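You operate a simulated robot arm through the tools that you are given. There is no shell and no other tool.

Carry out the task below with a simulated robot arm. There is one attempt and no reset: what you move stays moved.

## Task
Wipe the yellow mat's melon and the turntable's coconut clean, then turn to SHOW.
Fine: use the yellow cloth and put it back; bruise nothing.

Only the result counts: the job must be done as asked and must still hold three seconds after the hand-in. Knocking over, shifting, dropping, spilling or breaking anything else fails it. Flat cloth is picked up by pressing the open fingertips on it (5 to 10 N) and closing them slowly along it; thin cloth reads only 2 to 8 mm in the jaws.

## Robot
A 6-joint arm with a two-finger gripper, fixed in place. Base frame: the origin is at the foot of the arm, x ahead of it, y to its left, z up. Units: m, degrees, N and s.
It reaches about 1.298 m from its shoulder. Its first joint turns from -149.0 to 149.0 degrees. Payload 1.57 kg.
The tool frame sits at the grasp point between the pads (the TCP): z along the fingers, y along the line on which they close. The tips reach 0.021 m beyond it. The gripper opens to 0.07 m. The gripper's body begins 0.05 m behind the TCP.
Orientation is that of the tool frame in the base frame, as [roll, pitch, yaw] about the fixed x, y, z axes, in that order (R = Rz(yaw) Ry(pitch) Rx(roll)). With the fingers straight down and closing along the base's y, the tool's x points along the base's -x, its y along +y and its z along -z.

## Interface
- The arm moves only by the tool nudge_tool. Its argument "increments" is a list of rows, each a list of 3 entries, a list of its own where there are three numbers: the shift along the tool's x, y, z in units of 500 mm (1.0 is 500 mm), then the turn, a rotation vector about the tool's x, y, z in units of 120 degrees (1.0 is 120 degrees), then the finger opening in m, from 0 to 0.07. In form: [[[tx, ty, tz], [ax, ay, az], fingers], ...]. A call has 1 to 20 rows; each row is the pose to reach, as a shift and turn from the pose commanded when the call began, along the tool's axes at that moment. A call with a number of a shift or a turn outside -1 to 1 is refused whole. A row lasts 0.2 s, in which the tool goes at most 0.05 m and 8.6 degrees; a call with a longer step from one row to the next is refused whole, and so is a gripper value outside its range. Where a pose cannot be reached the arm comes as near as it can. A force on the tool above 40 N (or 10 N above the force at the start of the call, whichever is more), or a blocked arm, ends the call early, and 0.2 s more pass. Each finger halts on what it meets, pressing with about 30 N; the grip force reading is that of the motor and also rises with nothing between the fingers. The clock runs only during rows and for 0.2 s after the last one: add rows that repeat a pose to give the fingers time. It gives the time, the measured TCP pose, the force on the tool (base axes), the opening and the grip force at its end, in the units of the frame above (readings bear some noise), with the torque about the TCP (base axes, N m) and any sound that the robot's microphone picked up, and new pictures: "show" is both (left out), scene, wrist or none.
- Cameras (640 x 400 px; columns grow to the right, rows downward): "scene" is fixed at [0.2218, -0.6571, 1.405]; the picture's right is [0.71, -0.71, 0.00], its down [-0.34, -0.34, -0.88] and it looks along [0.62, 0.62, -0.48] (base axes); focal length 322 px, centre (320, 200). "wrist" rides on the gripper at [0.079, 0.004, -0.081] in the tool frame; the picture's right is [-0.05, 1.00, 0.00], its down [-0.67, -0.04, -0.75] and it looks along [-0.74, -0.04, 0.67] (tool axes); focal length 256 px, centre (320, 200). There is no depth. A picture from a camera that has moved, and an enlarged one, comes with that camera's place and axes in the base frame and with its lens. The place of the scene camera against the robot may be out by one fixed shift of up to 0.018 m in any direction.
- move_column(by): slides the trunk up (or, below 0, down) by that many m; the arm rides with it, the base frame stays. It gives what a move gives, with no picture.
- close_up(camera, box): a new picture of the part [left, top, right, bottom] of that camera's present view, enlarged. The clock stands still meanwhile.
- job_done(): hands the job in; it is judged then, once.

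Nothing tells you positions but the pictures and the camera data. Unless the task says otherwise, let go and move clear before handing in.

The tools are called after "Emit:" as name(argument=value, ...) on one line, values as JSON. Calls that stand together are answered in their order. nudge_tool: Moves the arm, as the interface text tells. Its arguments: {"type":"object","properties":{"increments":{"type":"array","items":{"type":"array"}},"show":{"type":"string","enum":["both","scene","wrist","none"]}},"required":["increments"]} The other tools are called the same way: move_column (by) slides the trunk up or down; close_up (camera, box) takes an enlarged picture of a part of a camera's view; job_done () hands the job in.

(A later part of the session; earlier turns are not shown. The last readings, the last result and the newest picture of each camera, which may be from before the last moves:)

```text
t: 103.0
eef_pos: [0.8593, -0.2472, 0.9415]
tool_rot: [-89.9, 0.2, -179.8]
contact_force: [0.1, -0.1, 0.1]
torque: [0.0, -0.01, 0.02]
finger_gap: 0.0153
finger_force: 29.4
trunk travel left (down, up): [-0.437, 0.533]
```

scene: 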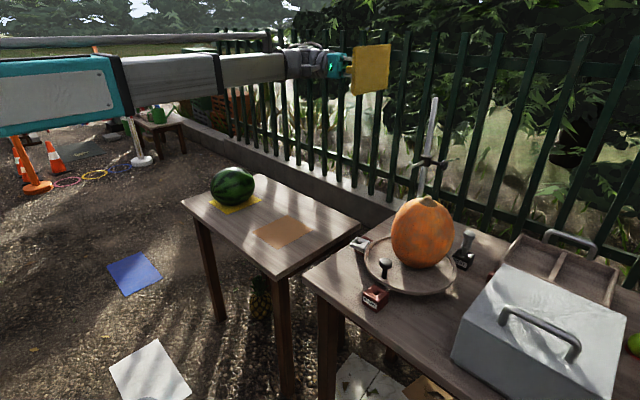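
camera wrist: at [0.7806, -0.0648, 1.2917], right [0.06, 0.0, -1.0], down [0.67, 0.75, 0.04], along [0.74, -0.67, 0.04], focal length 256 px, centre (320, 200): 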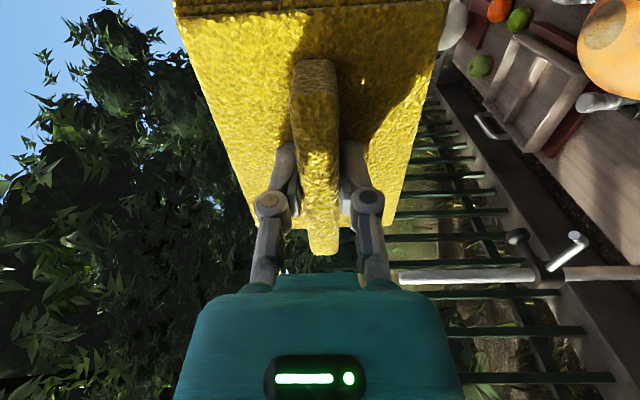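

Emit:
nudge_tool(increments=[[[0, 0, 0.0024], [0, 0, 0], 0.0]], show="none")

Emit:
close_up(camera="scene", box=[370, 180, 470, 270])

Emit:
close_up(camera="wrist", box=[380, 0, 480, 140])

```text
t: 103.4
eef_pos: [0.8609, -0.2484, 0.9418]
tool_rot: [-89.8, 0.2, -179.9]
contact_force: [0.0, 0.6, -0.5]
torque: [0.0, 0.03, -0.01]
finger_gap: 0.0154
finger_force: 30.3
trunk travel left (down, up): [-0.437, 0.533]
```

```text
4.44 times, centred on (420, 225) of scene
camera zoom: at [0.2218, -0.6571, 1.405], right [0.71, -0.71, 0.0], down [-0.34, -0.34, -0.88], along [0.62, 0.62, -0.48], focal length 1430 px, centre (-124, 89)
```

zoom: 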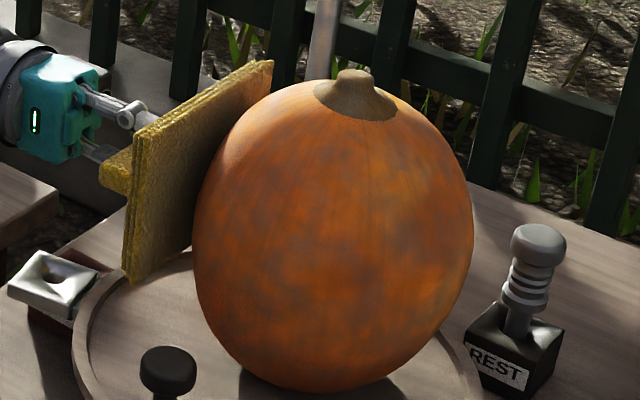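

```text
2.86 times, centred on (430, 70) of wrist
camera zoom: at [0.7807, -0.1675, 0.9365], right [0.06, 0.0, -1.0], down [0.67, 0.75, 0.04], along [0.74, -0.67, 0.04], focal length 731 px, centre (6, 571)
```

zoom: 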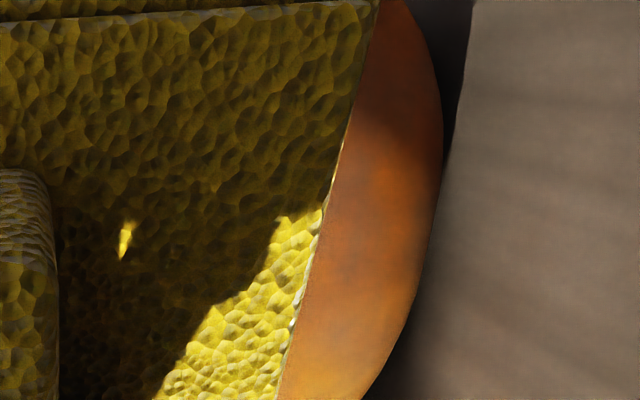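

Emit:
nudge_tool(increments=[[[0, 0, 0.003], [0, 0, 0], 0.0]], show="none")

```text
t: 103.8
eef_pos: [0.8598, -0.2508, 0.9417]
tool_rot: [-90.0, 0.2, -179.9]
contact_force: [0.4, 2.7, -0.8]
torque: [0.07, -0.03, 0.08]
finger_gap: 0.0151
finger_force: 30.0
trunk travel left (down, up): [-0.437, 0.533]
```

Contact: 2.7 N sideways. Now a vertical stroke with the trunk, 3 cm down, reading the force.

Emit:
move_column(by=-0.015)

Emit:
close_up(camera="scene", box=[370, 180, 470, 270])

```text
t: 104.4
eef_pos: [0.8603, -0.2506, 0.9274]
tool_rot: [-90.0, 0.2, 180.0]
contact_force: [1.2, 0.5, -0.3]
torque: [0.04, 0.01, -0.02]
finger_gap: 0.015
finger_force: 30.2
trunk travel left (down, up): [-0.422, 0.548]
```

```text
4.44 times, centred on (420, 225) of scene
camera zoom: at [0.2218, -0.6571, 1.405], right [0.71, -0.71, 0.0], down [-0.34, -0.34, -0.88], along [0.62, 0.62, -0.48], focal length 1430 px, centre (-124, 89)
```

zoom: 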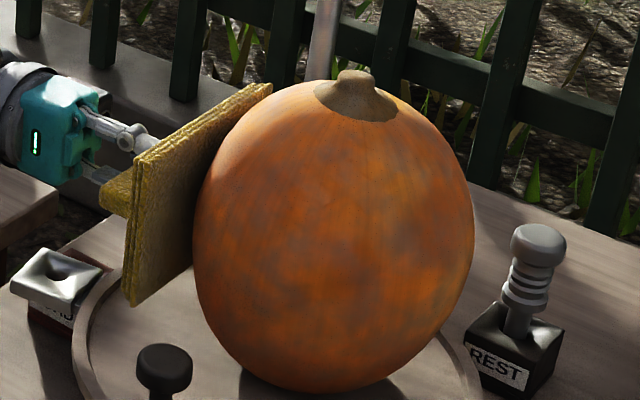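

The contact eased because the free-turning turntable rotated slightly back toward LOAD. I'll keep pressing gently to let it come back to its LOAD position, watching closely.

Emit:
nudge_tool(increments=[[[0, 0, 0.002], [0, 0, 0], 0.0], [[0, 0, 0.004], [0, 0, 0], 0.0]], show="none")

Emit:
close_up(camera="scene", box=[345, 190, 465, 280])

```text
t: 105.0
eef_pos: [0.8599, -0.253, 0.9268]
tool_rot: [-89.9, 0.2, -179.9]
contact_force: [1.3, 4.5, -1.1]
torque: [-0.01, 0.03, 0.08]
finger_gap: 0.0151
finger_force: 29.7
trunk travel left (down, up): [-0.422, 0.548]
```

```text
4.44 times, centred on (405, 235) of scene
camera zoom: at [0.2218, -0.6571, 1.405], right [0.71, -0.71, 0.0], down [-0.34, -0.34, -0.88], along [0.62, 0.62, -0.48], focal length 1430 px, centre (-58, 44)
```

zoom: 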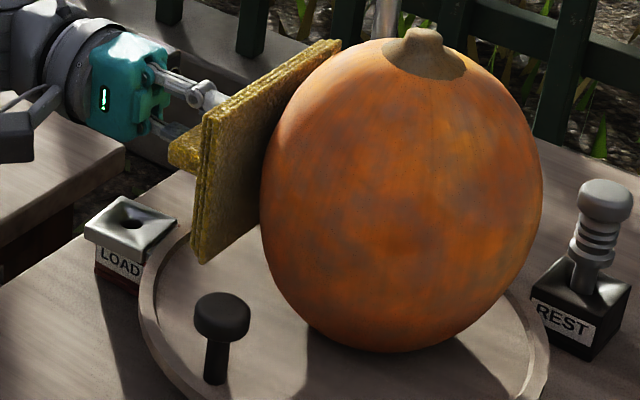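

Emit:
nudge_tool(increments=[[[0, 0, 0.002], [0, 0, 0], 0.0], [[0, 0, 0.003], [0, 0, 0], 0.0]], show="none")

Emit:
close_up(camera="scene", box=[345, 190, 465, 280])

```text
t: 105.6
eef_pos: [0.8607, -0.2533, 0.9268]
tool_rot: [-89.9, 0.2, -179.9]
contact_force: [-0.3, 4.3, 0.1]
torque: [-0.02, -0.02, 0.06]
finger_gap: 0.0152
finger_force: 30.0
trunk travel left (down, up): [-0.422, 0.548]
```

```text
4.44 times, centred on (405, 235) of scene
camera zoom: at [0.2218, -0.6571, 1.405], right [0.71, -0.71, 0.0], down [-0.34, -0.34, -0.88], along [0.62, 0.62, -0.48], focal length 1430 px, centre (-58, 44)
```

zoom: 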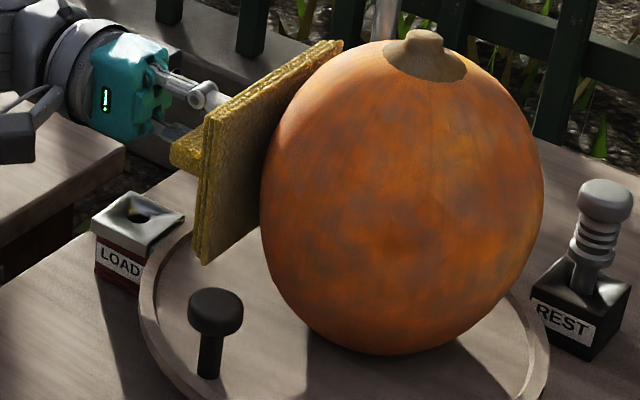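

The turntable is back at LOAD with the plate squarely on the block, pad pressing 4.3 N. Now vertical strokes with the trunk.

Emit:
move_column(by=0.02)

Emit:
close_up(camera="scene", box=[345, 190, 465, 280])

```text
t: 106.3
eef_pos: [0.8606, -0.253, 0.9479]
tool_rot: [-90.0, 0.1, -179.9]
contact_force: [0.1, 2.5, 1.3]
torque: [0.01, 0.0, 0.06]
finger_gap: 0.0154
finger_force: 30.3
trunk travel left (down, up): [-0.442, 0.528]
```

```text
4.44 times, centred on (405, 235) of scene
camera zoom: at [0.2218, -0.6571, 1.405], right [0.71, -0.71, 0.0], down [-0.34, -0.34, -0.88], along [0.62, 0.62, -0.48], focal length 1430 px, centre (-58, 44)
```

zoom: 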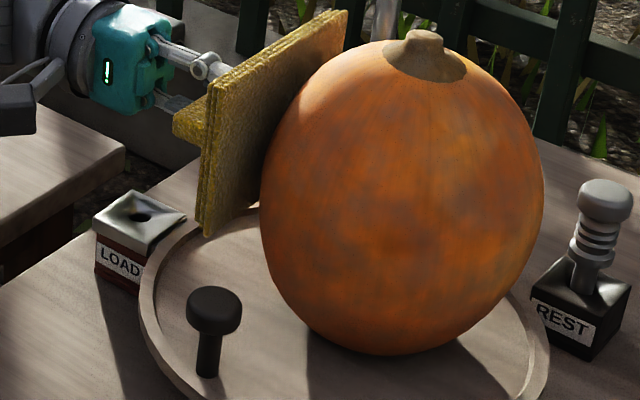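

Emit:
move_column(by=-0.03)

Emit:
close_up(camera="scene", box=[340, 180, 500, 320])

```text
t: 107.0
eef_pos: [0.861, -0.2543, 0.9161]
tool_rot: [-90.0, 0.1, -179.9]
contact_force: [0.3, 2.6, -1.4]
torque: [0.05, 0.02, 0.02]
finger_gap: 0.0151
finger_force: 30.4
trunk travel left (down, up): [-0.412, 0.558]
```

```text
2.86 times, centred on (420, 250) of scene
camera zoom: at [0.2218, -0.6571, 1.405], right [0.71, -0.71, 0.0], down [-0.34, -0.34, -0.88], along [0.62, 0.62, -0.48], focal length 920 px, centre (34, 57)
```

zoom: 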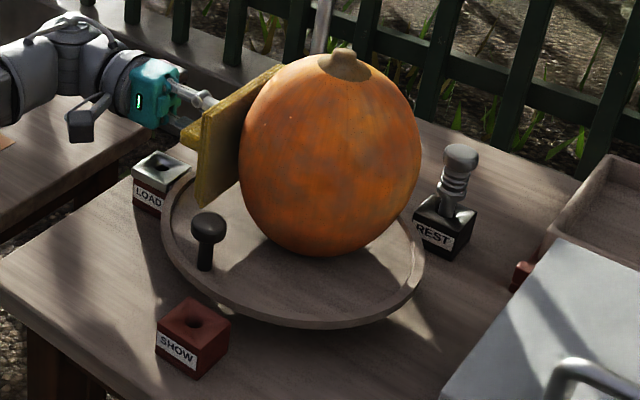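

The turntable sits at LOAD as at the start, and the coconut already looks cleaner. Continuing gentle vertical strokes.

Emit:
move_column(by=0.035)

Emit:
move_column(by=-0.035)

Emit:
close_up(camera="scene", box=[340, 180, 500, 320])

```text
t: 107.8
eef_pos: [0.8599, -0.2531, 0.9518]
tool_rot: [-89.9, 0.2, 179.9]
contact_force: [0.2, 2.7, -0.1]
torque: [0.06, 0.01, 0.02]
finger_gap: 0.0151
finger_force: 29.8
trunk travel left (down, up): [-0.447, 0.523]
```

```text
t: 108.6
eef_pos: [0.8594, -0.2545, 0.9169]
tool_rot: [-90.0, 0.2, -180.0]
contact_force: [-0.6, 2.7, -1.5]
torque: [0.02, -0.01, 0.0]
finger_gap: 0.0153
finger_force: 29.7
trunk travel left (down, up): [-0.412, 0.558]
```

```text
2.86 times, centred on (420, 250) of scene
camera zoom: at [0.2218, -0.6571, 1.405], right [0.71, -0.71, 0.0], down [-0.34, -0.34, -0.88], along [0.62, 0.62, -0.48], focal length 920 px, centre (34, 57)
```

zoom: 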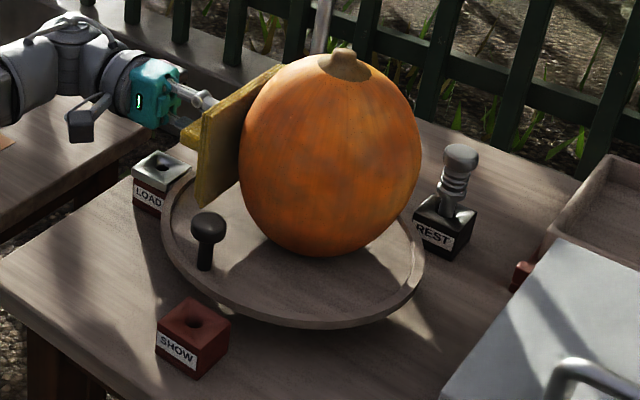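

Working well: clearly cleaner with steady 2.7 N and no movement. A few more strokes.

Emit:
move_column(by=0.035)

Emit:
move_column(by=-0.035)

Emit:
close_up(camera="scene", box=[340, 180, 500, 320])

```text
t: 109.4
eef_pos: [0.8606, -0.2541, 0.952]
tool_rot: [-89.8, 0.2, -180.0]
contact_force: [0.2, 0.5, 1.1]
torque: [0.0, -0.02, -0.01]
finger_gap: 0.015
finger_force: 29.6
trunk travel left (down, up): [-0.447, 0.523]
```

```text
t: 110.2
eef_pos: [0.8605, -0.2536, 0.9155]
tool_rot: [-89.9, 0.2, -180.0]
contact_force: [-0.3, 2.0, -1.5]
torque: [0.0, 0.05, -0.02]
finger_gap: 0.0148
finger_force: 30.0
trunk travel left (down, up): [-0.412, 0.558]
```

```text
2.86 times, centred on (420, 250) of scene
camera zoom: at [0.2218, -0.6571, 1.405], right [0.71, -0.71, 0.0], down [-0.34, -0.34, -0.88], along [0.62, 0.62, -0.48], focal length 920 px, centre (34, 57)
```

zoom: 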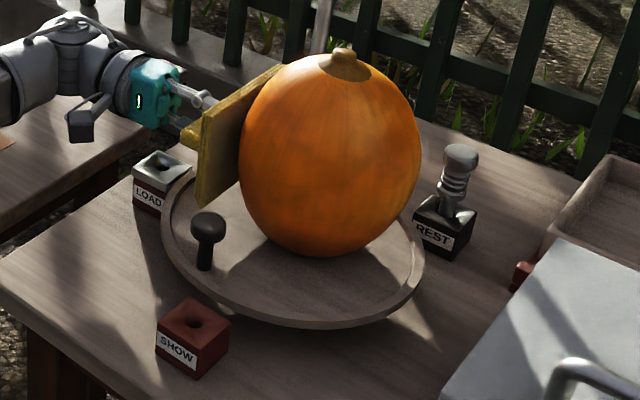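

Almost clean. The force is down to ~2 N, so I'll press a fraction of a millimetre more and do more strokes.

Emit:
nudge_tool(increments=[[[0, 0, 0.0006], [0, 0, 0], 0.0]], show="none")

Emit:
move_column(by=0.035)

Emit:
move_column(by=-0.035)

Emit:
close_up(camera="scene", box=[340, 180, 500, 320])

```text
t: 110.6
eef_pos: [0.8595, -0.2529, 0.9175]
tool_rot: [-89.9, 0.2, -179.9]
contact_force: [0.3, 2.6, -0.6]
torque: [0.03, 0.02, 0.04]
finger_gap: 0.015
finger_force: 30.4
trunk travel left (down, up): [-0.412, 0.558]
```

```text
t: 111.4
eef_pos: [0.8597, -0.2535, 0.9529]
tool_rot: [-89.9, 0.2, -179.9]
contact_force: [-0.4, 1.2, -0.3]
torque: [0.02, -0.01, 0.02]
finger_gap: 0.0154
finger_force: 30.4
trunk travel left (down, up): [-0.447, 0.523]
```

```text
t: 112.2
eef_pos: [0.8597, -0.2541, 0.9166]
tool_rot: [-89.9, 0.1, -179.9]
contact_force: [-0.1, 2.3, -1.4]
torque: [0.0, 0.0, 0.03]
finger_gap: 0.0151
finger_force: 30.4
trunk travel left (down, up): [-0.412, 0.558]
```

```text
2.86 times, centred on (420, 250) of scene
camera zoom: at [0.2218, -0.6571, 1.405], right [0.71, -0.71, 0.0], down [-0.34, -0.34, -0.88], along [0.62, 0.62, -0.48], focal length 920 px, centre (34, 57)
```

zoom: 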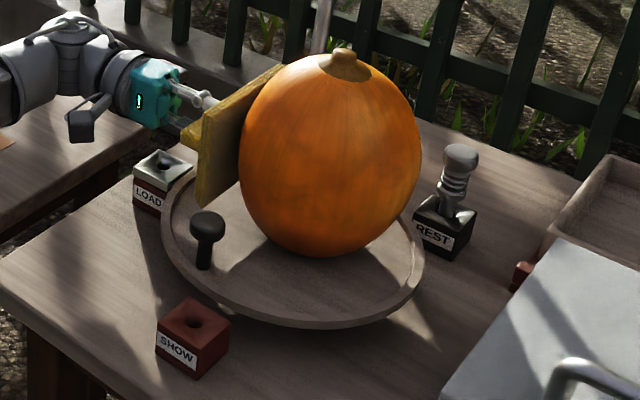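

Emit:
nudge_tool(increments=[[[0, 0, 0.0008], [0, 0, 0], 0.0]], show="none")

Emit:
move_column(by=0.035)

Emit:
move_column(by=-0.035)

Emit:
close_up(camera="scene", box=[385, 190, 465, 275])

```text
t: 112.6
eef_pos: [0.8603, -0.2547, 0.9173]
tool_rot: [-89.9, 0.2, -179.8]
contact_force: [-0.9, 2.5, -1.0]
torque: [0.04, 0.03, 0.0]
finger_gap: 0.015
finger_force: 29.7
trunk travel left (down, up): [-0.412, 0.558]
```

```text
t: 113.4
eef_pos: [0.8602, -0.2549, 0.9522]
tool_rot: [-90.0, 0.2, 180.0]
contact_force: [-0.2, 0.8, -0.1]
torque: [-0.01, 0.04, 0.04]
finger_gap: 0.0148
finger_force: 30.0
trunk travel left (down, up): [-0.447, 0.523]
```

```text
t: 114.2
eef_pos: [0.8601, -0.2547, 0.9159]
tool_rot: [-89.9, 0.2, -179.9]
contact_force: [-0.5, 2.0, -1.8]
torque: [0.03, 0.02, 0.0]
finger_gap: 0.0149
finger_force: 30.1
trunk travel left (down, up): [-0.412, 0.558]
```

```text
4.71 times, centred on (425, 232) of scene
camera zoom: at [0.2218, -0.6571, 1.405], right [0.71, -0.71, 0.0], down [-0.34, -0.34, -0.88], along [0.62, 0.62, -0.48], focal length 1515 px, centre (-174, 47)
```

zoom: 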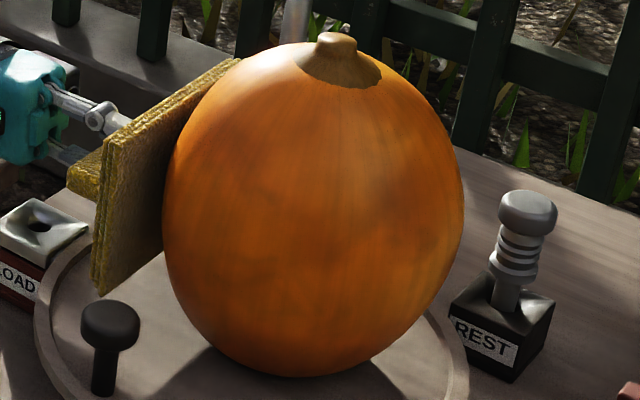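

Only faint traces remain. Two more light stroke pairs.

Emit:
nudge_tool(increments=[[[0, 0, 0.0012], [0, 0, 0], 0.0]], show="none")

Emit:
move_column(by=0.035)

Emit:
move_column(by=-0.035)

Emit:
close_up(camera="scene", box=[385, 190, 465, 275])

Emit:
close_up(camera="scene", box=[340, 180, 500, 320])

```text
t: 114.5
eef_pos: [0.8607, -0.2554, 0.9175]
tool_rot: [-89.8, 0.2, -179.9]
contact_force: [0.5, 4.9, -1.7]
torque: [-0.06, 0.03, 0.06]
finger_gap: 0.0151
finger_force: 30.3
trunk travel left (down, up): [-0.412, 0.558]
```

```text
t: 115.3
eef_pos: [0.8601, -0.2545, 0.9518]
tool_rot: [-89.9, 0.2, -179.9]
contact_force: [-0.2, 1.6, 0.0]
torque: [0.01, -0.01, 0.01]
finger_gap: 0.015
finger_force: 29.7
trunk travel left (down, up): [-0.447, 0.523]
```

```text
t: 116.1
eef_pos: [0.8604, -0.2561, 0.9164]
tool_rot: [-89.9, 0.2, -180.0]
contact_force: [-0.7, 0.6, -1.0]
torque: [0.04, -0.03, 0.02]
finger_gap: 0.015
finger_force: 29.6
trunk travel left (down, up): [-0.412, 0.558]
```

```text
4.71 times, centred on (425, 232) of scene
camera zoom: at [0.2218, -0.6571, 1.405], right [0.71, -0.71, 0.0], down [-0.34, -0.34, -0.88], along [0.62, 0.62, -0.48], focal length 1515 px, centre (-174, 47)
```

zoom: 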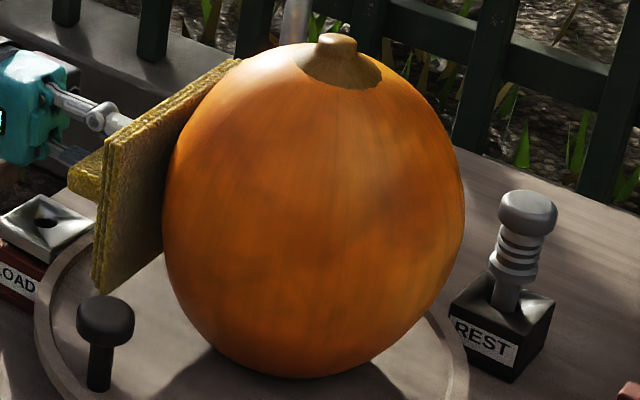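

```text
2.86 times, centred on (420, 250) of scene
camera zoom: at [0.2218, -0.6571, 1.405], right [0.71, -0.71, 0.0], down [-0.34, -0.34, -0.88], along [0.62, 0.62, -0.48], focal length 920 px, centre (34, 57)
```

zoom: 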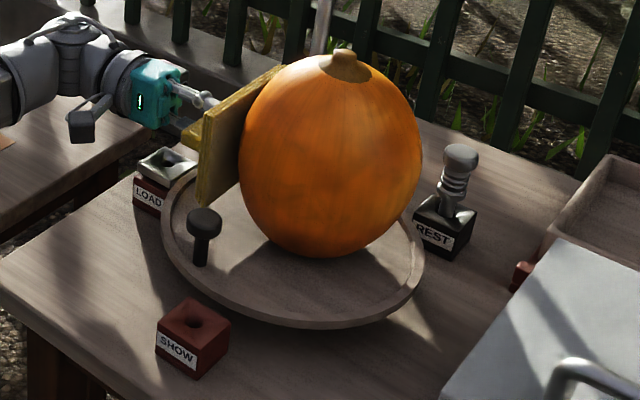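

Emit:
nudge_tool(increments=[[[0, 0, 0.0012], [0, 0, 0], 0.0]], show="none")

Emit:
move_column(by=0.035)

Emit:
nudge_tool(increments=[[[0, 0, 0.0008], [0, 0, 0], 0.0]], show="none")

Emit:
move_column(by=-0.035)

Emit:
close_up(camera="scene", box=[385, 190, 465, 275])

```text
t: 116.5
eef_pos: [0.8592, -0.2556, 0.9171]
tool_rot: [-89.9, 0.2, -179.9]
contact_force: [0.0, 3.1, -1.1]
torque: [0.02, 0.02, 0.02]
finger_gap: 0.0152
finger_force: 30.2
trunk travel left (down, up): [-0.412, 0.558]
```

```text
t: 117.3
eef_pos: [0.8599, -0.256, 0.9522]
tool_rot: [-89.8, 0.2, 180.0]
contact_force: [-0.5, 0.8, -0.9]
torque: [0.01, -0.05, -0.01]
finger_gap: 0.0151
finger_force: 29.8
trunk travel left (down, up): [-0.447, 0.523]
```

```text
t: 117.7
eef_pos: [0.86, -0.2553, 0.9511]
tool_rot: [-89.9, 0.1, -179.9]
contact_force: [-0.9, 1.3, 0.2]
torque: [0.01, 0.01, 0.03]
finger_gap: 0.015
finger_force: 30.4
trunk travel left (down, up): [-0.447, 0.523]
```

```text
t: 118.5
eef_pos: [0.8601, -0.2557, 0.9169]
tool_rot: [-90.0, 0.2, -179.8]
contact_force: [-0.4, 1.9, -1.3]
torque: [0.03, 0.01, 0.03]
finger_gap: 0.015
finger_force: 30.3
trunk travel left (down, up): [-0.412, 0.558]
```

```text
4.71 times, centred on (425, 232) of scene
camera zoom: at [0.2218, -0.6571, 1.405], right [0.71, -0.71, 0.0], down [-0.34, -0.34, -0.88], along [0.62, 0.62, -0.48], focal length 1515 px, centre (-174, 47)
```

zoom: 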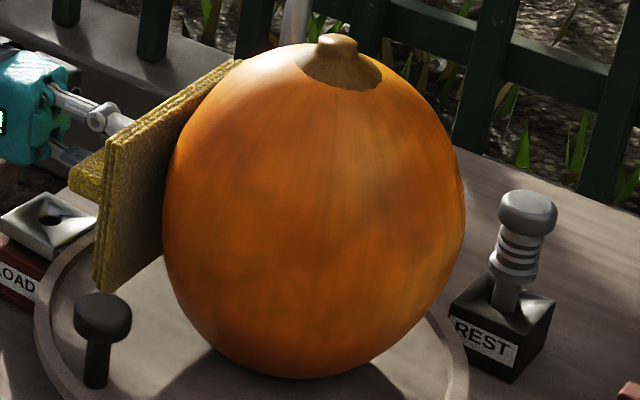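

Emit:
nudge_tool(increments=[[[0, 0, 0.0012], [0, 0, 0], 0.0]], show="none")

Emit:
move_column(by=0.035)

Emit:
nudge_tool(increments=[[[0, 0, 0.0008], [0, 0, 0], 0.0]], show="none")

Emit:
move_column(by=-0.035)

Emit:
close_up(camera="scene", box=[385, 190, 465, 275])

```text
t: 118.9
eef_pos: [0.861, -0.2562, 0.9175]
tool_rot: [-89.9, 0.1, -179.9]
contact_force: [1.6, 3.5, -0.8]
torque: [-0.01, 0.01, 0.08]
finger_gap: 0.0151
finger_force: 29.8
trunk travel left (down, up): [-0.412, 0.558]
```

```text
t: 119.7
eef_pos: [0.8594, -0.2565, 0.9518]
tool_rot: [-90.0, 0.1, 179.9]
contact_force: [0.2, 0.6, -0.4]
torque: [0.01, 0.0, 0.03]
finger_gap: 0.0152
finger_force: 29.4
trunk travel left (down, up): [-0.447, 0.523]
```

```text
t: 120.1
eef_pos: [0.8605, -0.2564, 0.9521]
tool_rot: [-89.9, 0.3, -179.9]
contact_force: [-0.5, 2.0, -0.7]
torque: [0.02, -0.01, 0.01]
finger_gap: 0.0149
finger_force: 29.8
trunk travel left (down, up): [-0.447, 0.523]
```

```text
t: 120.9
eef_pos: [0.8618, -0.2564, 0.9171]
tool_rot: [-89.9, 0.2, -179.9]
contact_force: [0.7, 1.6, -0.9]
torque: [0.04, 0.02, 0.03]
finger_gap: 0.0152
finger_force: 29.5
trunk travel left (down, up): [-0.412, 0.558]
```

```text
4.71 times, centred on (425, 232) of scene
camera zoom: at [0.2218, -0.6571, 1.405], right [0.71, -0.71, 0.0], down [-0.34, -0.34, -0.88], along [0.62, 0.62, -0.48], focal length 1515 px, centre (-174, 47)
```

zoom: 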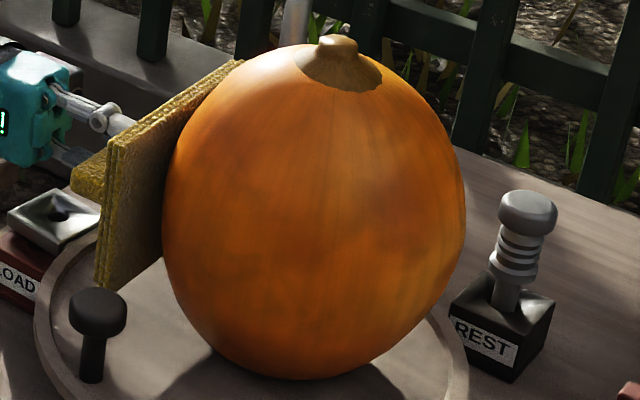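

Emit:
nudge_tool(increments=[[[0, 0, 0.0012], [0, 0, 0], 0.0]], show="none")

Emit:
move_column(by=0.03)

Emit:
nudge_tool(increments=[[[0, 0, 0.001], [0, 0, 0], 0.0]], show="none")

Emit:
move_column(by=-0.03)

Emit:
close_up(camera="scene", box=[385, 190, 465, 275])

```text
t: 121.3
eef_pos: [0.8604, -0.2576, 0.9182]
tool_rot: [-89.9, 0.3, -179.8]
contact_force: [0.2, 2.8, -1.1]
torque: [0.01, 0.02, 0.08]
finger_gap: 0.0152
finger_force: 29.8
trunk travel left (down, up): [-0.412, 0.558]
```

```text
t: 122.0
eef_pos: [0.8612, -0.2581, 0.9466]
tool_rot: [-89.9, 0.2, -180.0]
contact_force: [-0.1, 0.6, -0.9]
torque: [0.01, 0.02, 0.0]
finger_gap: 0.0151
finger_force: 30.1
trunk travel left (down, up): [-0.442, 0.528]
```

```text
t: 122.4
eef_pos: [0.8603, -0.258, 0.9466]
tool_rot: [-89.8, 0.2, -179.9]
contact_force: [0.1, 1.1, -0.4]
torque: [0.06, -0.01, 0.03]
finger_gap: 0.0152
finger_force: 29.9
trunk travel left (down, up): [-0.442, 0.528]
```

```text
t: 123.2
eef_pos: [0.8608, -0.2579, 0.9167]
tool_rot: [-89.9, 0.2, -180.0]
contact_force: [-1.0, 0.1, -0.9]
torque: [0.06, -0.02, 0.03]
finger_gap: 0.0149
finger_force: 30.0
trunk travel left (down, up): [-0.412, 0.558]
```

```text
4.71 times, centred on (425, 232) of scene
camera zoom: at [0.2218, -0.6571, 1.405], right [0.71, -0.71, 0.0], down [-0.34, -0.34, -0.88], along [0.62, 0.62, -0.48], focal length 1515 px, centre (-174, 47)
```

zoom: 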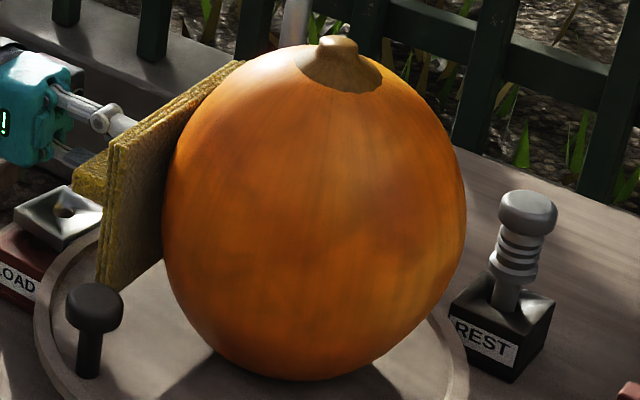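

Emit:
nudge_tool(increments=[[[0, 0, 0.002], [0, 0, 0], 0.0]], show="none")

Emit:
move_column(by=0.03)

Emit:
nudge_tool(increments=[[[0, 0, 0.0016], [0, 0, 0], 0.0]], show="none")

Emit:
move_column(by=-0.03)

Emit:
close_up(camera="scene", box=[385, 190, 465, 275])

```text
t: 123.6
eef_pos: [0.8596, -0.2567, 0.9169]
tool_rot: [-89.9, 0.2, -179.9]
contact_force: [0.9, 3.5, -1.8]
torque: [-0.04, 0.03, 0.06]
finger_gap: 0.015
finger_force: 29.8
trunk travel left (down, up): [-0.412, 0.558]
```

```text
t: 124.3
eef_pos: [0.8617, -0.2595, 0.9466]
tool_rot: [-89.9, 0.2, -179.9]
contact_force: [0.0, -0.2, 0.0]
torque: [0.02, -0.04, 0.01]
finger_gap: 0.0152
finger_force: 30.4
trunk travel left (down, up): [-0.442, 0.528]
```

```text
t: 124.7
eef_pos: [0.8602, -0.2585, 0.9469]
tool_rot: [-90.0, 0.2, -180.0]
contact_force: [-0.5, 4.3, -0.3]
torque: [0.07, 0.01, 0.07]
finger_gap: 0.015
finger_force: 30.0
trunk travel left (down, up): [-0.442, 0.528]
```

```text
t: 125.5
eef_pos: [0.8614, -0.2587, 0.9169]
tool_rot: [-89.9, 0.2, -179.9]
contact_force: [1.3, 3.2, -1.4]
torque: [0.05, 0.01, 0.07]
finger_gap: 0.015
finger_force: 30.2
trunk travel left (down, up): [-0.412, 0.558]
```

```text
4.71 times, centred on (425, 232) of scene
camera zoom: at [0.2218, -0.6571, 1.405], right [0.71, -0.71, 0.0], down [-0.34, -0.34, -0.88], along [0.62, 0.62, -0.48], focal length 1515 px, centre (-174, 47)
```

zoom: 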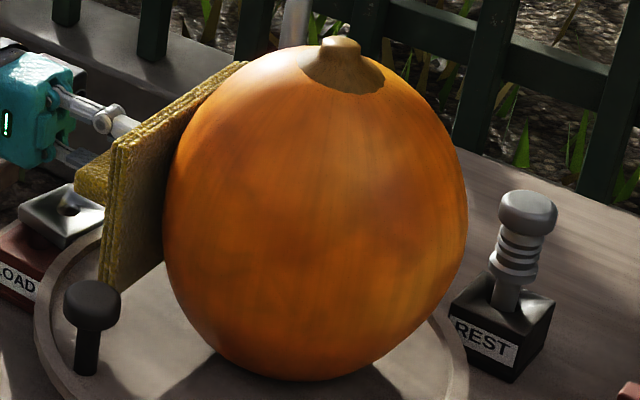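

Nearly unchanged now. Two more strokes at steady pressure to make sure it has saturated.

Emit:
move_column(by=0.03)

Emit:
nudge_tool(increments=[[[0, 0, 0.0012], [0, 0, 0], 0.0]], show="none")

Emit:
move_column(by=-0.03)

Emit:
close_up(camera="scene", box=[385, 190, 465, 275])

```text
t: 126.2
eef_pos: [0.8604, -0.2584, 0.9467]
tool_rot: [-89.8, 0.1, -179.9]
contact_force: [0.8, 4.0, 0.7]
torque: [-0.01, -0.05, 0.05]
finger_gap: 0.0151
finger_force: 29.9
trunk travel left (down, up): [-0.442, 0.528]
```

```text
t: 126.6
eef_pos: [0.8615, -0.2598, 0.9469]
tool_rot: [-89.8, 0.3, -179.9]
contact_force: [0.5, 6.3, 1.6]
torque: [0.05, -0.03, 0.18]
finger_gap: 0.0151
finger_force: 30.4
trunk travel left (down, up): [-0.442, 0.528]
```

```text
t: 127.4
eef_pos: [0.8606, -0.2597, 0.9165]
tool_rot: [-89.8, 0.3, -180.0]
contact_force: [0.7, 3.6, -1.8]
torque: [0.0, 0.03, 0.07]
finger_gap: 0.0151
finger_force: 29.9
trunk travel left (down, up): [-0.412, 0.558]
```

```text
4.71 times, centred on (425, 232) of scene
camera zoom: at [0.2218, -0.6571, 1.405], right [0.71, -0.71, 0.0], down [-0.34, -0.34, -0.88], along [0.62, 0.62, -0.48], focal length 1515 px, centre (-174, 47)
```

zoom: 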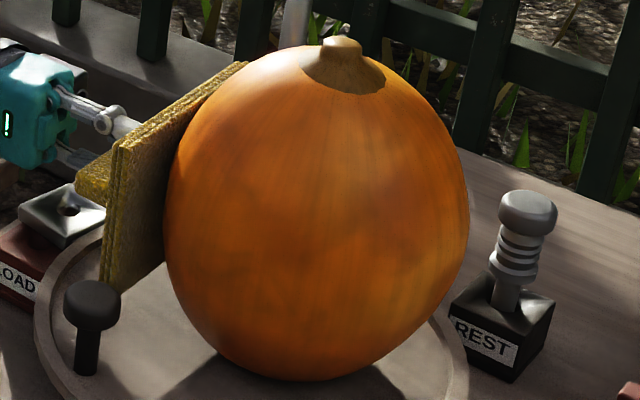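

Emit:
move_column(by=0.03)

Emit:
move_column(by=-0.03)

Emit:
close_up(camera="scene", box=[385, 190, 465, 275])

```text
t: 128.1
eef_pos: [0.8603, -0.2594, 0.9473]
tool_rot: [-89.8, 0.2, -179.9]
contact_force: [-0.7, 3.6, 1.5]
torque: [-0.01, -0.05, 0.1]
finger_gap: 0.0151
finger_force: 30.3
trunk travel left (down, up): [-0.442, 0.528]
```

```text
t: 128.9
eef_pos: [0.8604, -0.2597, 0.9173]
tool_rot: [-89.8, 0.2, 180.0]
contact_force: [-0.3, 2.9, -1.9]
torque: [0.01, 0.05, 0.08]
finger_gap: 0.0149
finger_force: 29.8
trunk travel left (down, up): [-0.412, 0.558]
```

```text
4.71 times, centred on (425, 232) of scene
camera zoom: at [0.2218, -0.6571, 1.405], right [0.71, -0.71, 0.0], down [-0.34, -0.34, -0.88], along [0.62, 0.62, -0.48], focal length 1515 px, centre (-174, 47)
```

zoom: 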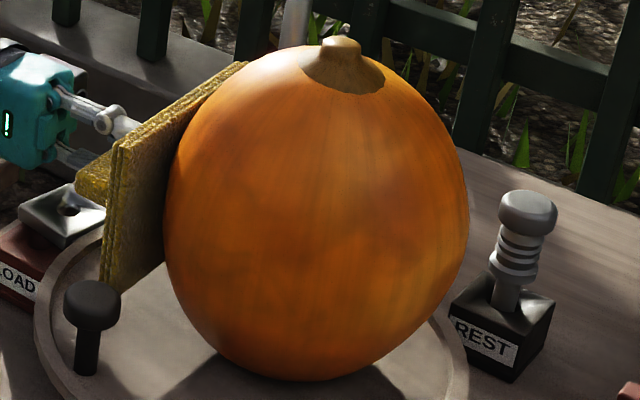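

Emit:
move_column(by=0.03)

Emit:
move_column(by=-0.03)

Emit:
close_up(camera="scene", box=[395, 200, 455, 260])

Emit:
close_up(camera="scene", box=[385, 190, 465, 275])

```text
t: 129.6
eef_pos: [0.86, -0.2614, 0.9469]
tool_rot: [-89.8, 0.2, -179.9]
contact_force: [0.5, 1.6, 1.6]
torque: [-0.05, -0.03, 0.08]
finger_gap: 0.0153
finger_force: 30.3
trunk travel left (down, up): [-0.442, 0.528]
```

```text
t: 130.4
eef_pos: [0.8591, -0.2602, 0.9175]
tool_rot: [-89.9, 0.1, 179.9]
contact_force: [0.7, 2.5, -2.5]
torque: [0.03, 0.02, 0.05]
finger_gap: 0.0152
finger_force: 30.2
trunk travel left (down, up): [-0.412, 0.558]
```

```text
6.67 times, centred on (425, 230) of scene
camera zoom: at [0.2218, -0.6571, 1.405], right [0.71, -0.71, 0.0], down [-0.34, -0.34, -0.88], along [0.62, 0.62, -0.48], focal length 2146 px, centre (-380, 0)
```

zoom: 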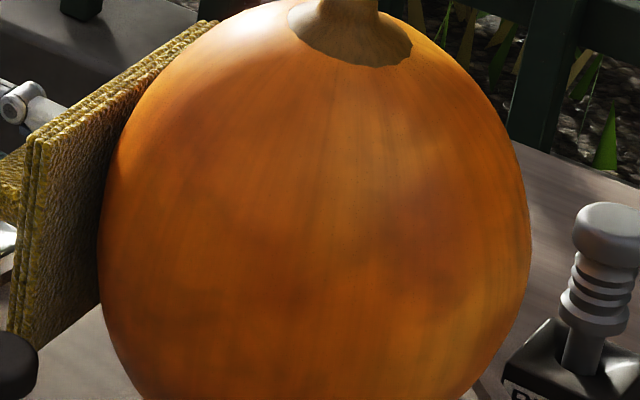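

```text
4.71 times, centred on (425, 232) of scene
camera zoom: at [0.2218, -0.6571, 1.405], right [0.71, -0.71, 0.0], down [-0.34, -0.34, -0.88], along [0.62, 0.62, -0.48], focal length 1515 px, centre (-174, 47)
```

zoom: 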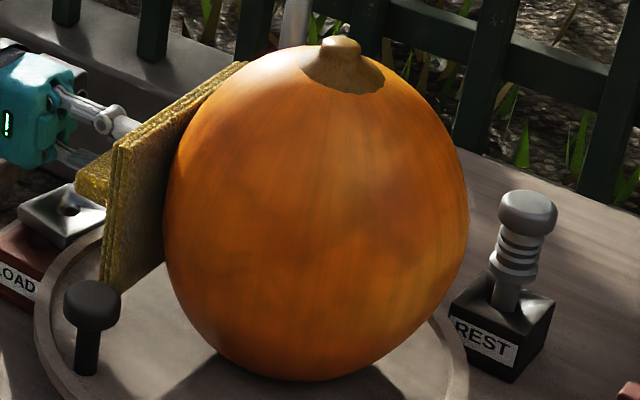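

The coconut is clean and no longer changing. I'll back the pad straight away from it.

Emit:
nudge_tool(increments=[[[0, 0, -0.02], [0, 0, 0], 0.0], [[0, 0, -0.08], [0, 0, 0], 0.0], [[0, 0, -0.16], [0, 0, 0], 0.0], [[0, 0, -0.23], [0, 0, 0], 0.0]], show="scene")

Emit:
close_up(camera="scene", box=[340, 180, 500, 320])

```text
t: 131.4
eef_pos: [0.8601, -0.1461, 0.9166]
tool_rot: [-89.8, 0.2, 180.0]
contact_force: [-0.1, -0.9, 0.3]
torque: [0.0, 0.02, 0.01]
finger_gap: 0.0151
finger_force: 30.1
trunk travel left (down, up): [-0.412, 0.558]
```

scene: 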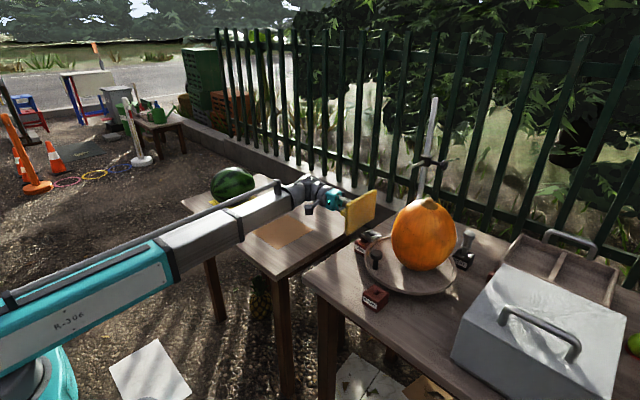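

```text
2.86 times, centred on (420, 250) of scene
camera zoom: at [0.2218, -0.6571, 1.405], right [0.71, -0.71, 0.0], down [-0.34, -0.34, -0.88], along [0.62, 0.62, -0.48], focal length 920 px, centre (34, 57)
```

zoom: 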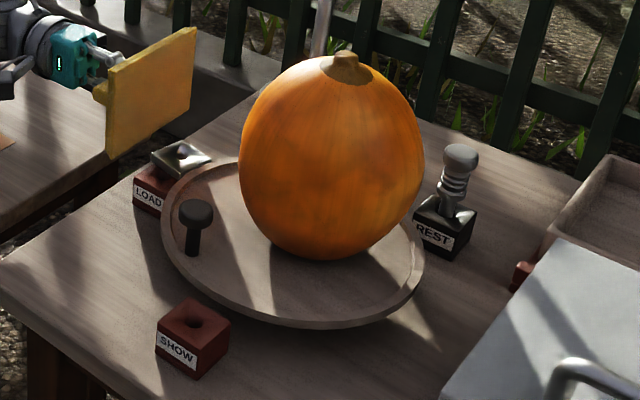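

Before putting the cloth back, I'll inspect the coconut's surface once more at high zoom now that the pad's shadow is gone.

Emit:
close_up(camera="scene", box=[390, 195, 450, 255])

Emit:
close_up(camera="scene", box=[385, 190, 465, 275])

Emit:
close_up(camera="scene", box=[200, 160, 270, 215])

```text
6.67 times, centred on (420, 225) of scene
camera zoom: at [0.2218, -0.6571, 1.405], right [0.71, -0.71, 0.0], down [-0.34, -0.34, -0.88], along [0.62, 0.62, -0.48], focal length 2146 px, centre (-347, 33)
```

zoom: 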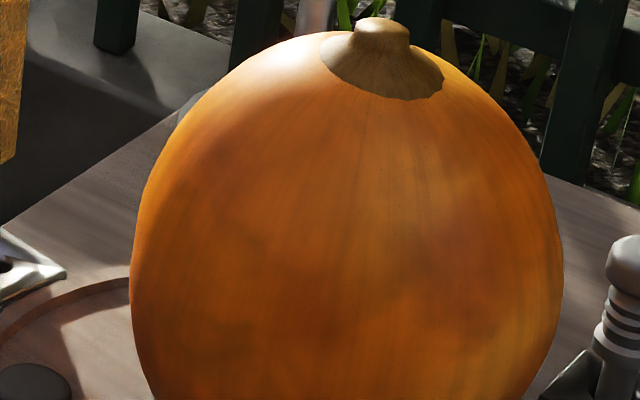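

```text
4.71 times, centred on (425, 232) of scene
camera zoom: at [0.2218, -0.6571, 1.405], right [0.71, -0.71, 0.0], down [-0.34, -0.34, -0.88], along [0.62, 0.62, -0.48], focal length 1515 px, centre (-174, 47)
```

zoom: 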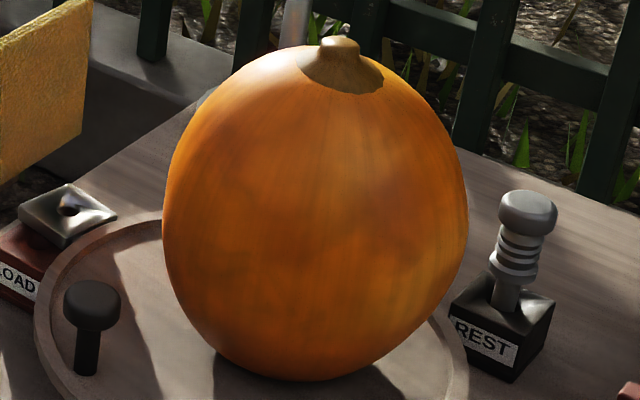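

```text
7.27 times, centred on (235, 188) of scene
camera zoom: at [0.2218, -0.6571, 1.405], right [0.71, -0.71, 0.0], down [-0.34, -0.34, -0.88], along [0.62, 0.62, -0.48], focal length 2341 px, centre (938, 291)
```

zoom: 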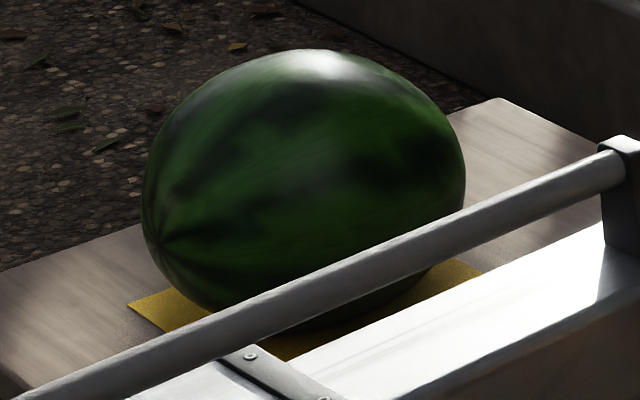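

Both fruits look clean. I'll raise the trunk and bring the tool back to vertical, clear of everything.

Emit:
move_column(by=0.3)

Emit:
nudge_tool(increments=[[[0, 0.0532, -0.0038], [-0.0682, 0, 0], 0.0], [[0, 0.1054, -0.0151], [-0.1364, 0, 0], 0.0], [[0, 0.1554, -0.0338], [-0.2045, 0, 0], 0.0], [[0, 0.2022, -0.0594], [-0.2727, 0, 0], 0.0], [[0, 0.2449, -0.0914], [-0.3409, 0, 0], 0.0], [[0, 0.2826, -0.1291], [-0.4091, 0, 0], 0.0], [[0, 0.3146, -0.1718], [-0.4773, 0, 0], 0.0], [[0, 0.3402, -0.2186], [-0.5455, 0, 0], 0.0], [[0, 0.3589, -0.2686], [-0.6136, 0, 0], 0.0], [[0, 0.3702, -0.3208], [-0.6818, 0, 0], 0.0], [[0, 0.374, -0.374], [-0.75, 0, 0], 0.0]], show="none")

```text
t: 134.4
eef_pos: [0.8603, -0.1452, 1.217]
tool_rot: [-89.9, 0.2, -179.9]
contact_force: [0.1, -0.5, -0.7]
torque: [0.0, 0.03, 0.02]
finger_gap: 0.0151
finger_force: 30.0
trunk travel left (down, up): [-0.712, 0.258]
```

```text
t: 136.8
eef_pos: [0.861, 0.0414, 1.0304]
tool_rot: [180.0, 0.2, -179.9]
contact_force: [0.1, -0.6, -0.4]
torque: [-0.02, -0.03, 0.01]
finger_gap: 0.0151
finger_force: 30.7
trunk travel left (down, up): [-0.712, 0.258]
```

Tool vertical again. Now I'll yaw it 90° and move above the orange mat to the original pick-up position.

Emit:
nudge_tool(increments=[[[0.0073, 0.0183, 0], [0, 0, 0.0682], 0.0], [[0.0147, 0.0367, 0], [0, 0, 0.1364], 0.0], [[0.022, 0.055, 0], [0, 0, 0.2045], 0.0], [[0.0294, 0.0733, 0], [0, 0, 0.2727], 0.0], [[0.0367, 0.0916, 0], [0, 0, 0.3409], 0.0], [[0.0441, 0.11, 0], [0, 0, 0.4091], 0.0], [[0.0514, 0.1283, 0], [0, 0, 0.4773], 0.0], [[0.0588, 0.1466, 0], [0, 0, 0.5455], 0.0], [[0.0661, 0.165, 0], [0, 0, 0.6136], 0.0], [[0.0735, 0.1833, 0], [0, 0, 0.6818], 0.0], [[0.0808, 0.2016, 0], [0, 0, 0.75], 0.0]])

```text
t: 139.2
eef_pos: [0.8211, 0.1417, 1.03]
tool_rot: [179.7, 0.1, 89.9]
contact_force: [-0.9, -0.3, -0.7]
torque: [0.02, -0.03, -0.01]
finger_gap: 0.0151
finger_force: 29.4
trunk travel left (down, up): [-0.712, 0.258]
camera wrist: at [0.8244, 0.2216, 1.1109], right [1.0, -0.06, 0.0], down [-0.04, -0.67, 0.75], along [-0.04, -0.74, -0.67], focal length 256 px, centre (320, 200)
```

scene: 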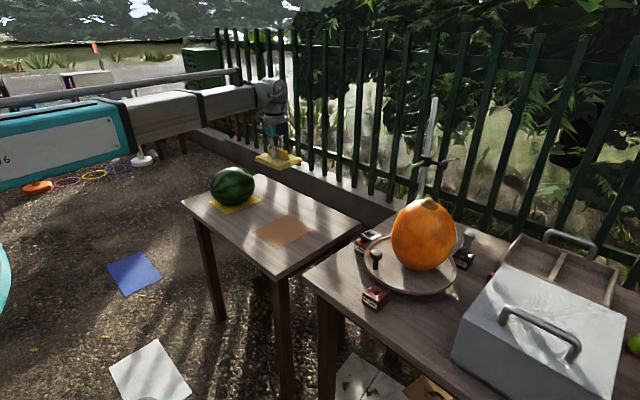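
wrist: 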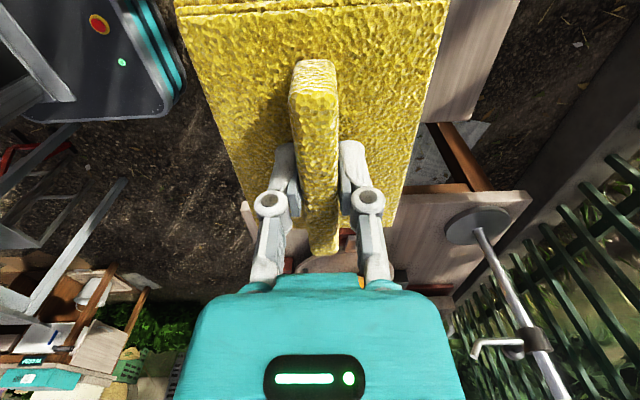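

Positioned over the orange mat at the original spot. Lowering to just above the mat.

Emit:
move_column(by=-0.266)

Emit:
close_up(camera="scene", box=[240, 180, 330, 260])

Emit:
close_up(camera="wrist", box=[120, 0, 520, 260])

```text
t: 141.9
eef_pos: [0.8213, 0.1415, 0.7639]
tool_rot: [179.8, 0.0, 90.0]
contact_force: [0.6, -0.1, -0.5]
torque: [-0.03, 0.01, -0.03]
finger_gap: 0.0149
finger_force: 30.1
trunk travel left (down, up): [-0.446, 0.524]
```

```text
5.00 times, centred on (285, 220) of scene
camera zoom: at [0.2218, -0.6571, 1.405], right [0.71, -0.71, 0.0], down [-0.34, -0.34, -0.88], along [0.62, 0.62, -0.48], focal length 1609 px, centre (495, 100)
```

zoom: 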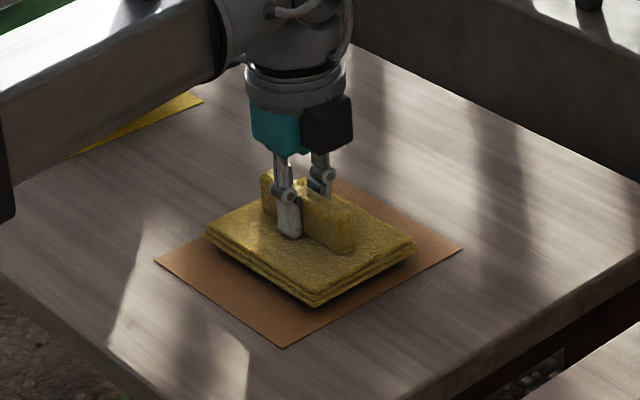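

```text
1.54 times, centred on (320, 130) of wrist
camera zoom: at [0.8242, 0.2217, 0.8449], right [1.0, -0.05, 0.0], down [-0.04, -0.67, 0.75], along [-0.04, -0.74, -0.67], focal length 394 px, centre (320, 308)
```

zoom: 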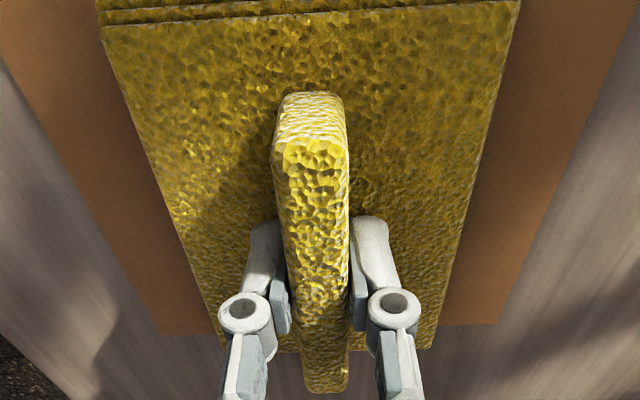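

Emit:
move_column(by=-0.006)

Emit:
move_column(by=-0.0015)

```text
t: 142.5
eef_pos: [0.8208, 0.1412, 0.7584]
tool_rot: [179.8, 0.2, 90.0]
contact_force: [0.8, -0.3, -0.6]
torque: [0.01, 0.0, 0.01]
finger_gap: 0.0151
finger_force: 30.0
trunk travel left (down, up): [-0.44, 0.53]
```

```text
t: 143.0
eef_pos: [0.8203, 0.1409, 0.757]
tool_rot: [179.9, 0.1, 90.0]
contact_force: [0.2, -1.0, -0.9]
torque: [-0.01, 0.03, 0.0]
finger_gap: 0.015
finger_force: 30.4
trunk travel left (down, up): [-0.439, 0.531]
```

Emit:
move_column(by=-0.001)

Emit:
move_column(by=-0.0008)

```text
t: 143.5
eef_pos: [0.8202, 0.1419, 0.7556]
tool_rot: [179.7, 0.1, 90.0]
contact_force: [0.1, 0.1, 2.2]
torque: [0.15, 0.12, -0.02]
finger_gap: 0.015
finger_force: 29.3
trunk travel left (down, up): [-0.438, 0.532]
```

```text
t: 144.0
eef_pos: [0.8209, 0.1427, 0.7556]
tool_rot: [179.7, 0.1, 90.0]
contact_force: [2.0, -0.4, 9.1]
torque: [0.58, -0.05, -0.08]
finger_gap: 0.0151
finger_force: 30.1
trunk travel left (down, up): [-0.437, 0.533]
```

The pad is resting on the mat. I'll ease the pressure slightly and open the fingers.

Emit:
move_column(by=0.0008)

Emit:
nudge_tool(increments=[[[0, 0, 0], [0, 0, 0], 0.018], [[0, 0, 0], [0, 0, 0], 0.024], [[0, 0, 0], [0, 0, 0], 0.034], [[0, 0, 0], [0, 0, 0], 0.046], [[0, 0, 0], [0, 0, 0], 0.058], [[0, 0, 0], [0, 0, 0], 0.07], [[0, 0, 0], [0, 0, 0], 0.07], [[0, 0, 0], [0, 0, 0], 0.07]])

```text
t: 144.5
eef_pos: [0.82, 0.1418, 0.7562]
tool_rot: [179.8, 0.0, 90.1]
contact_force: [0.5, -0.3, -0.3]
torque: [0.04, 0.0, -0.02]
finger_gap: 0.0152
finger_force: 29.5
trunk travel left (down, up): [-0.438, 0.532]
```

```text
t: 146.3
eef_pos: [0.8203, 0.1417, 0.7567]
tool_rot: [179.8, 0.2, 90.0]
contact_force: [-1.1, 0.4, -0.4]
torque: [-0.03, 0.01, 0.01]
finger_gap: 0.07
finger_force: 0.1
trunk travel left (down, up): [-0.438, 0.532]
camera wrist: at [0.8242, 0.2217, 0.8364], right [1.0, -0.05, 0.0], down [-0.04, -0.67, 0.75], along [-0.04, -0.74, -0.67], focal length 256 px, centre (320, 200)
```

scene: 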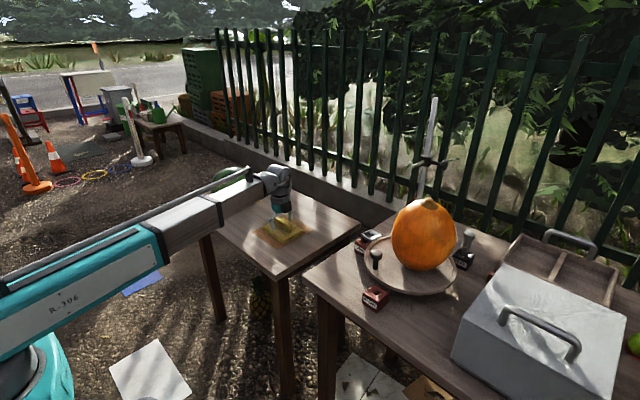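
wrist: 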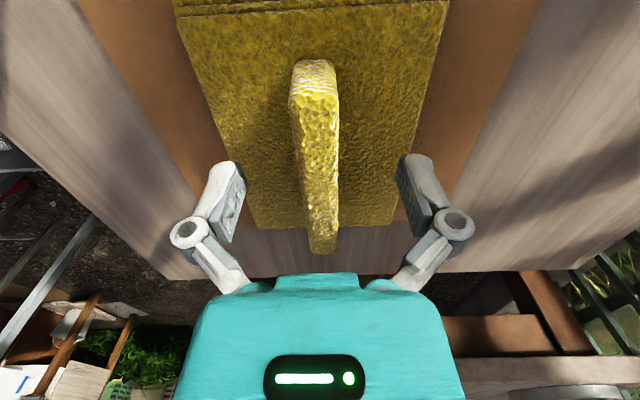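

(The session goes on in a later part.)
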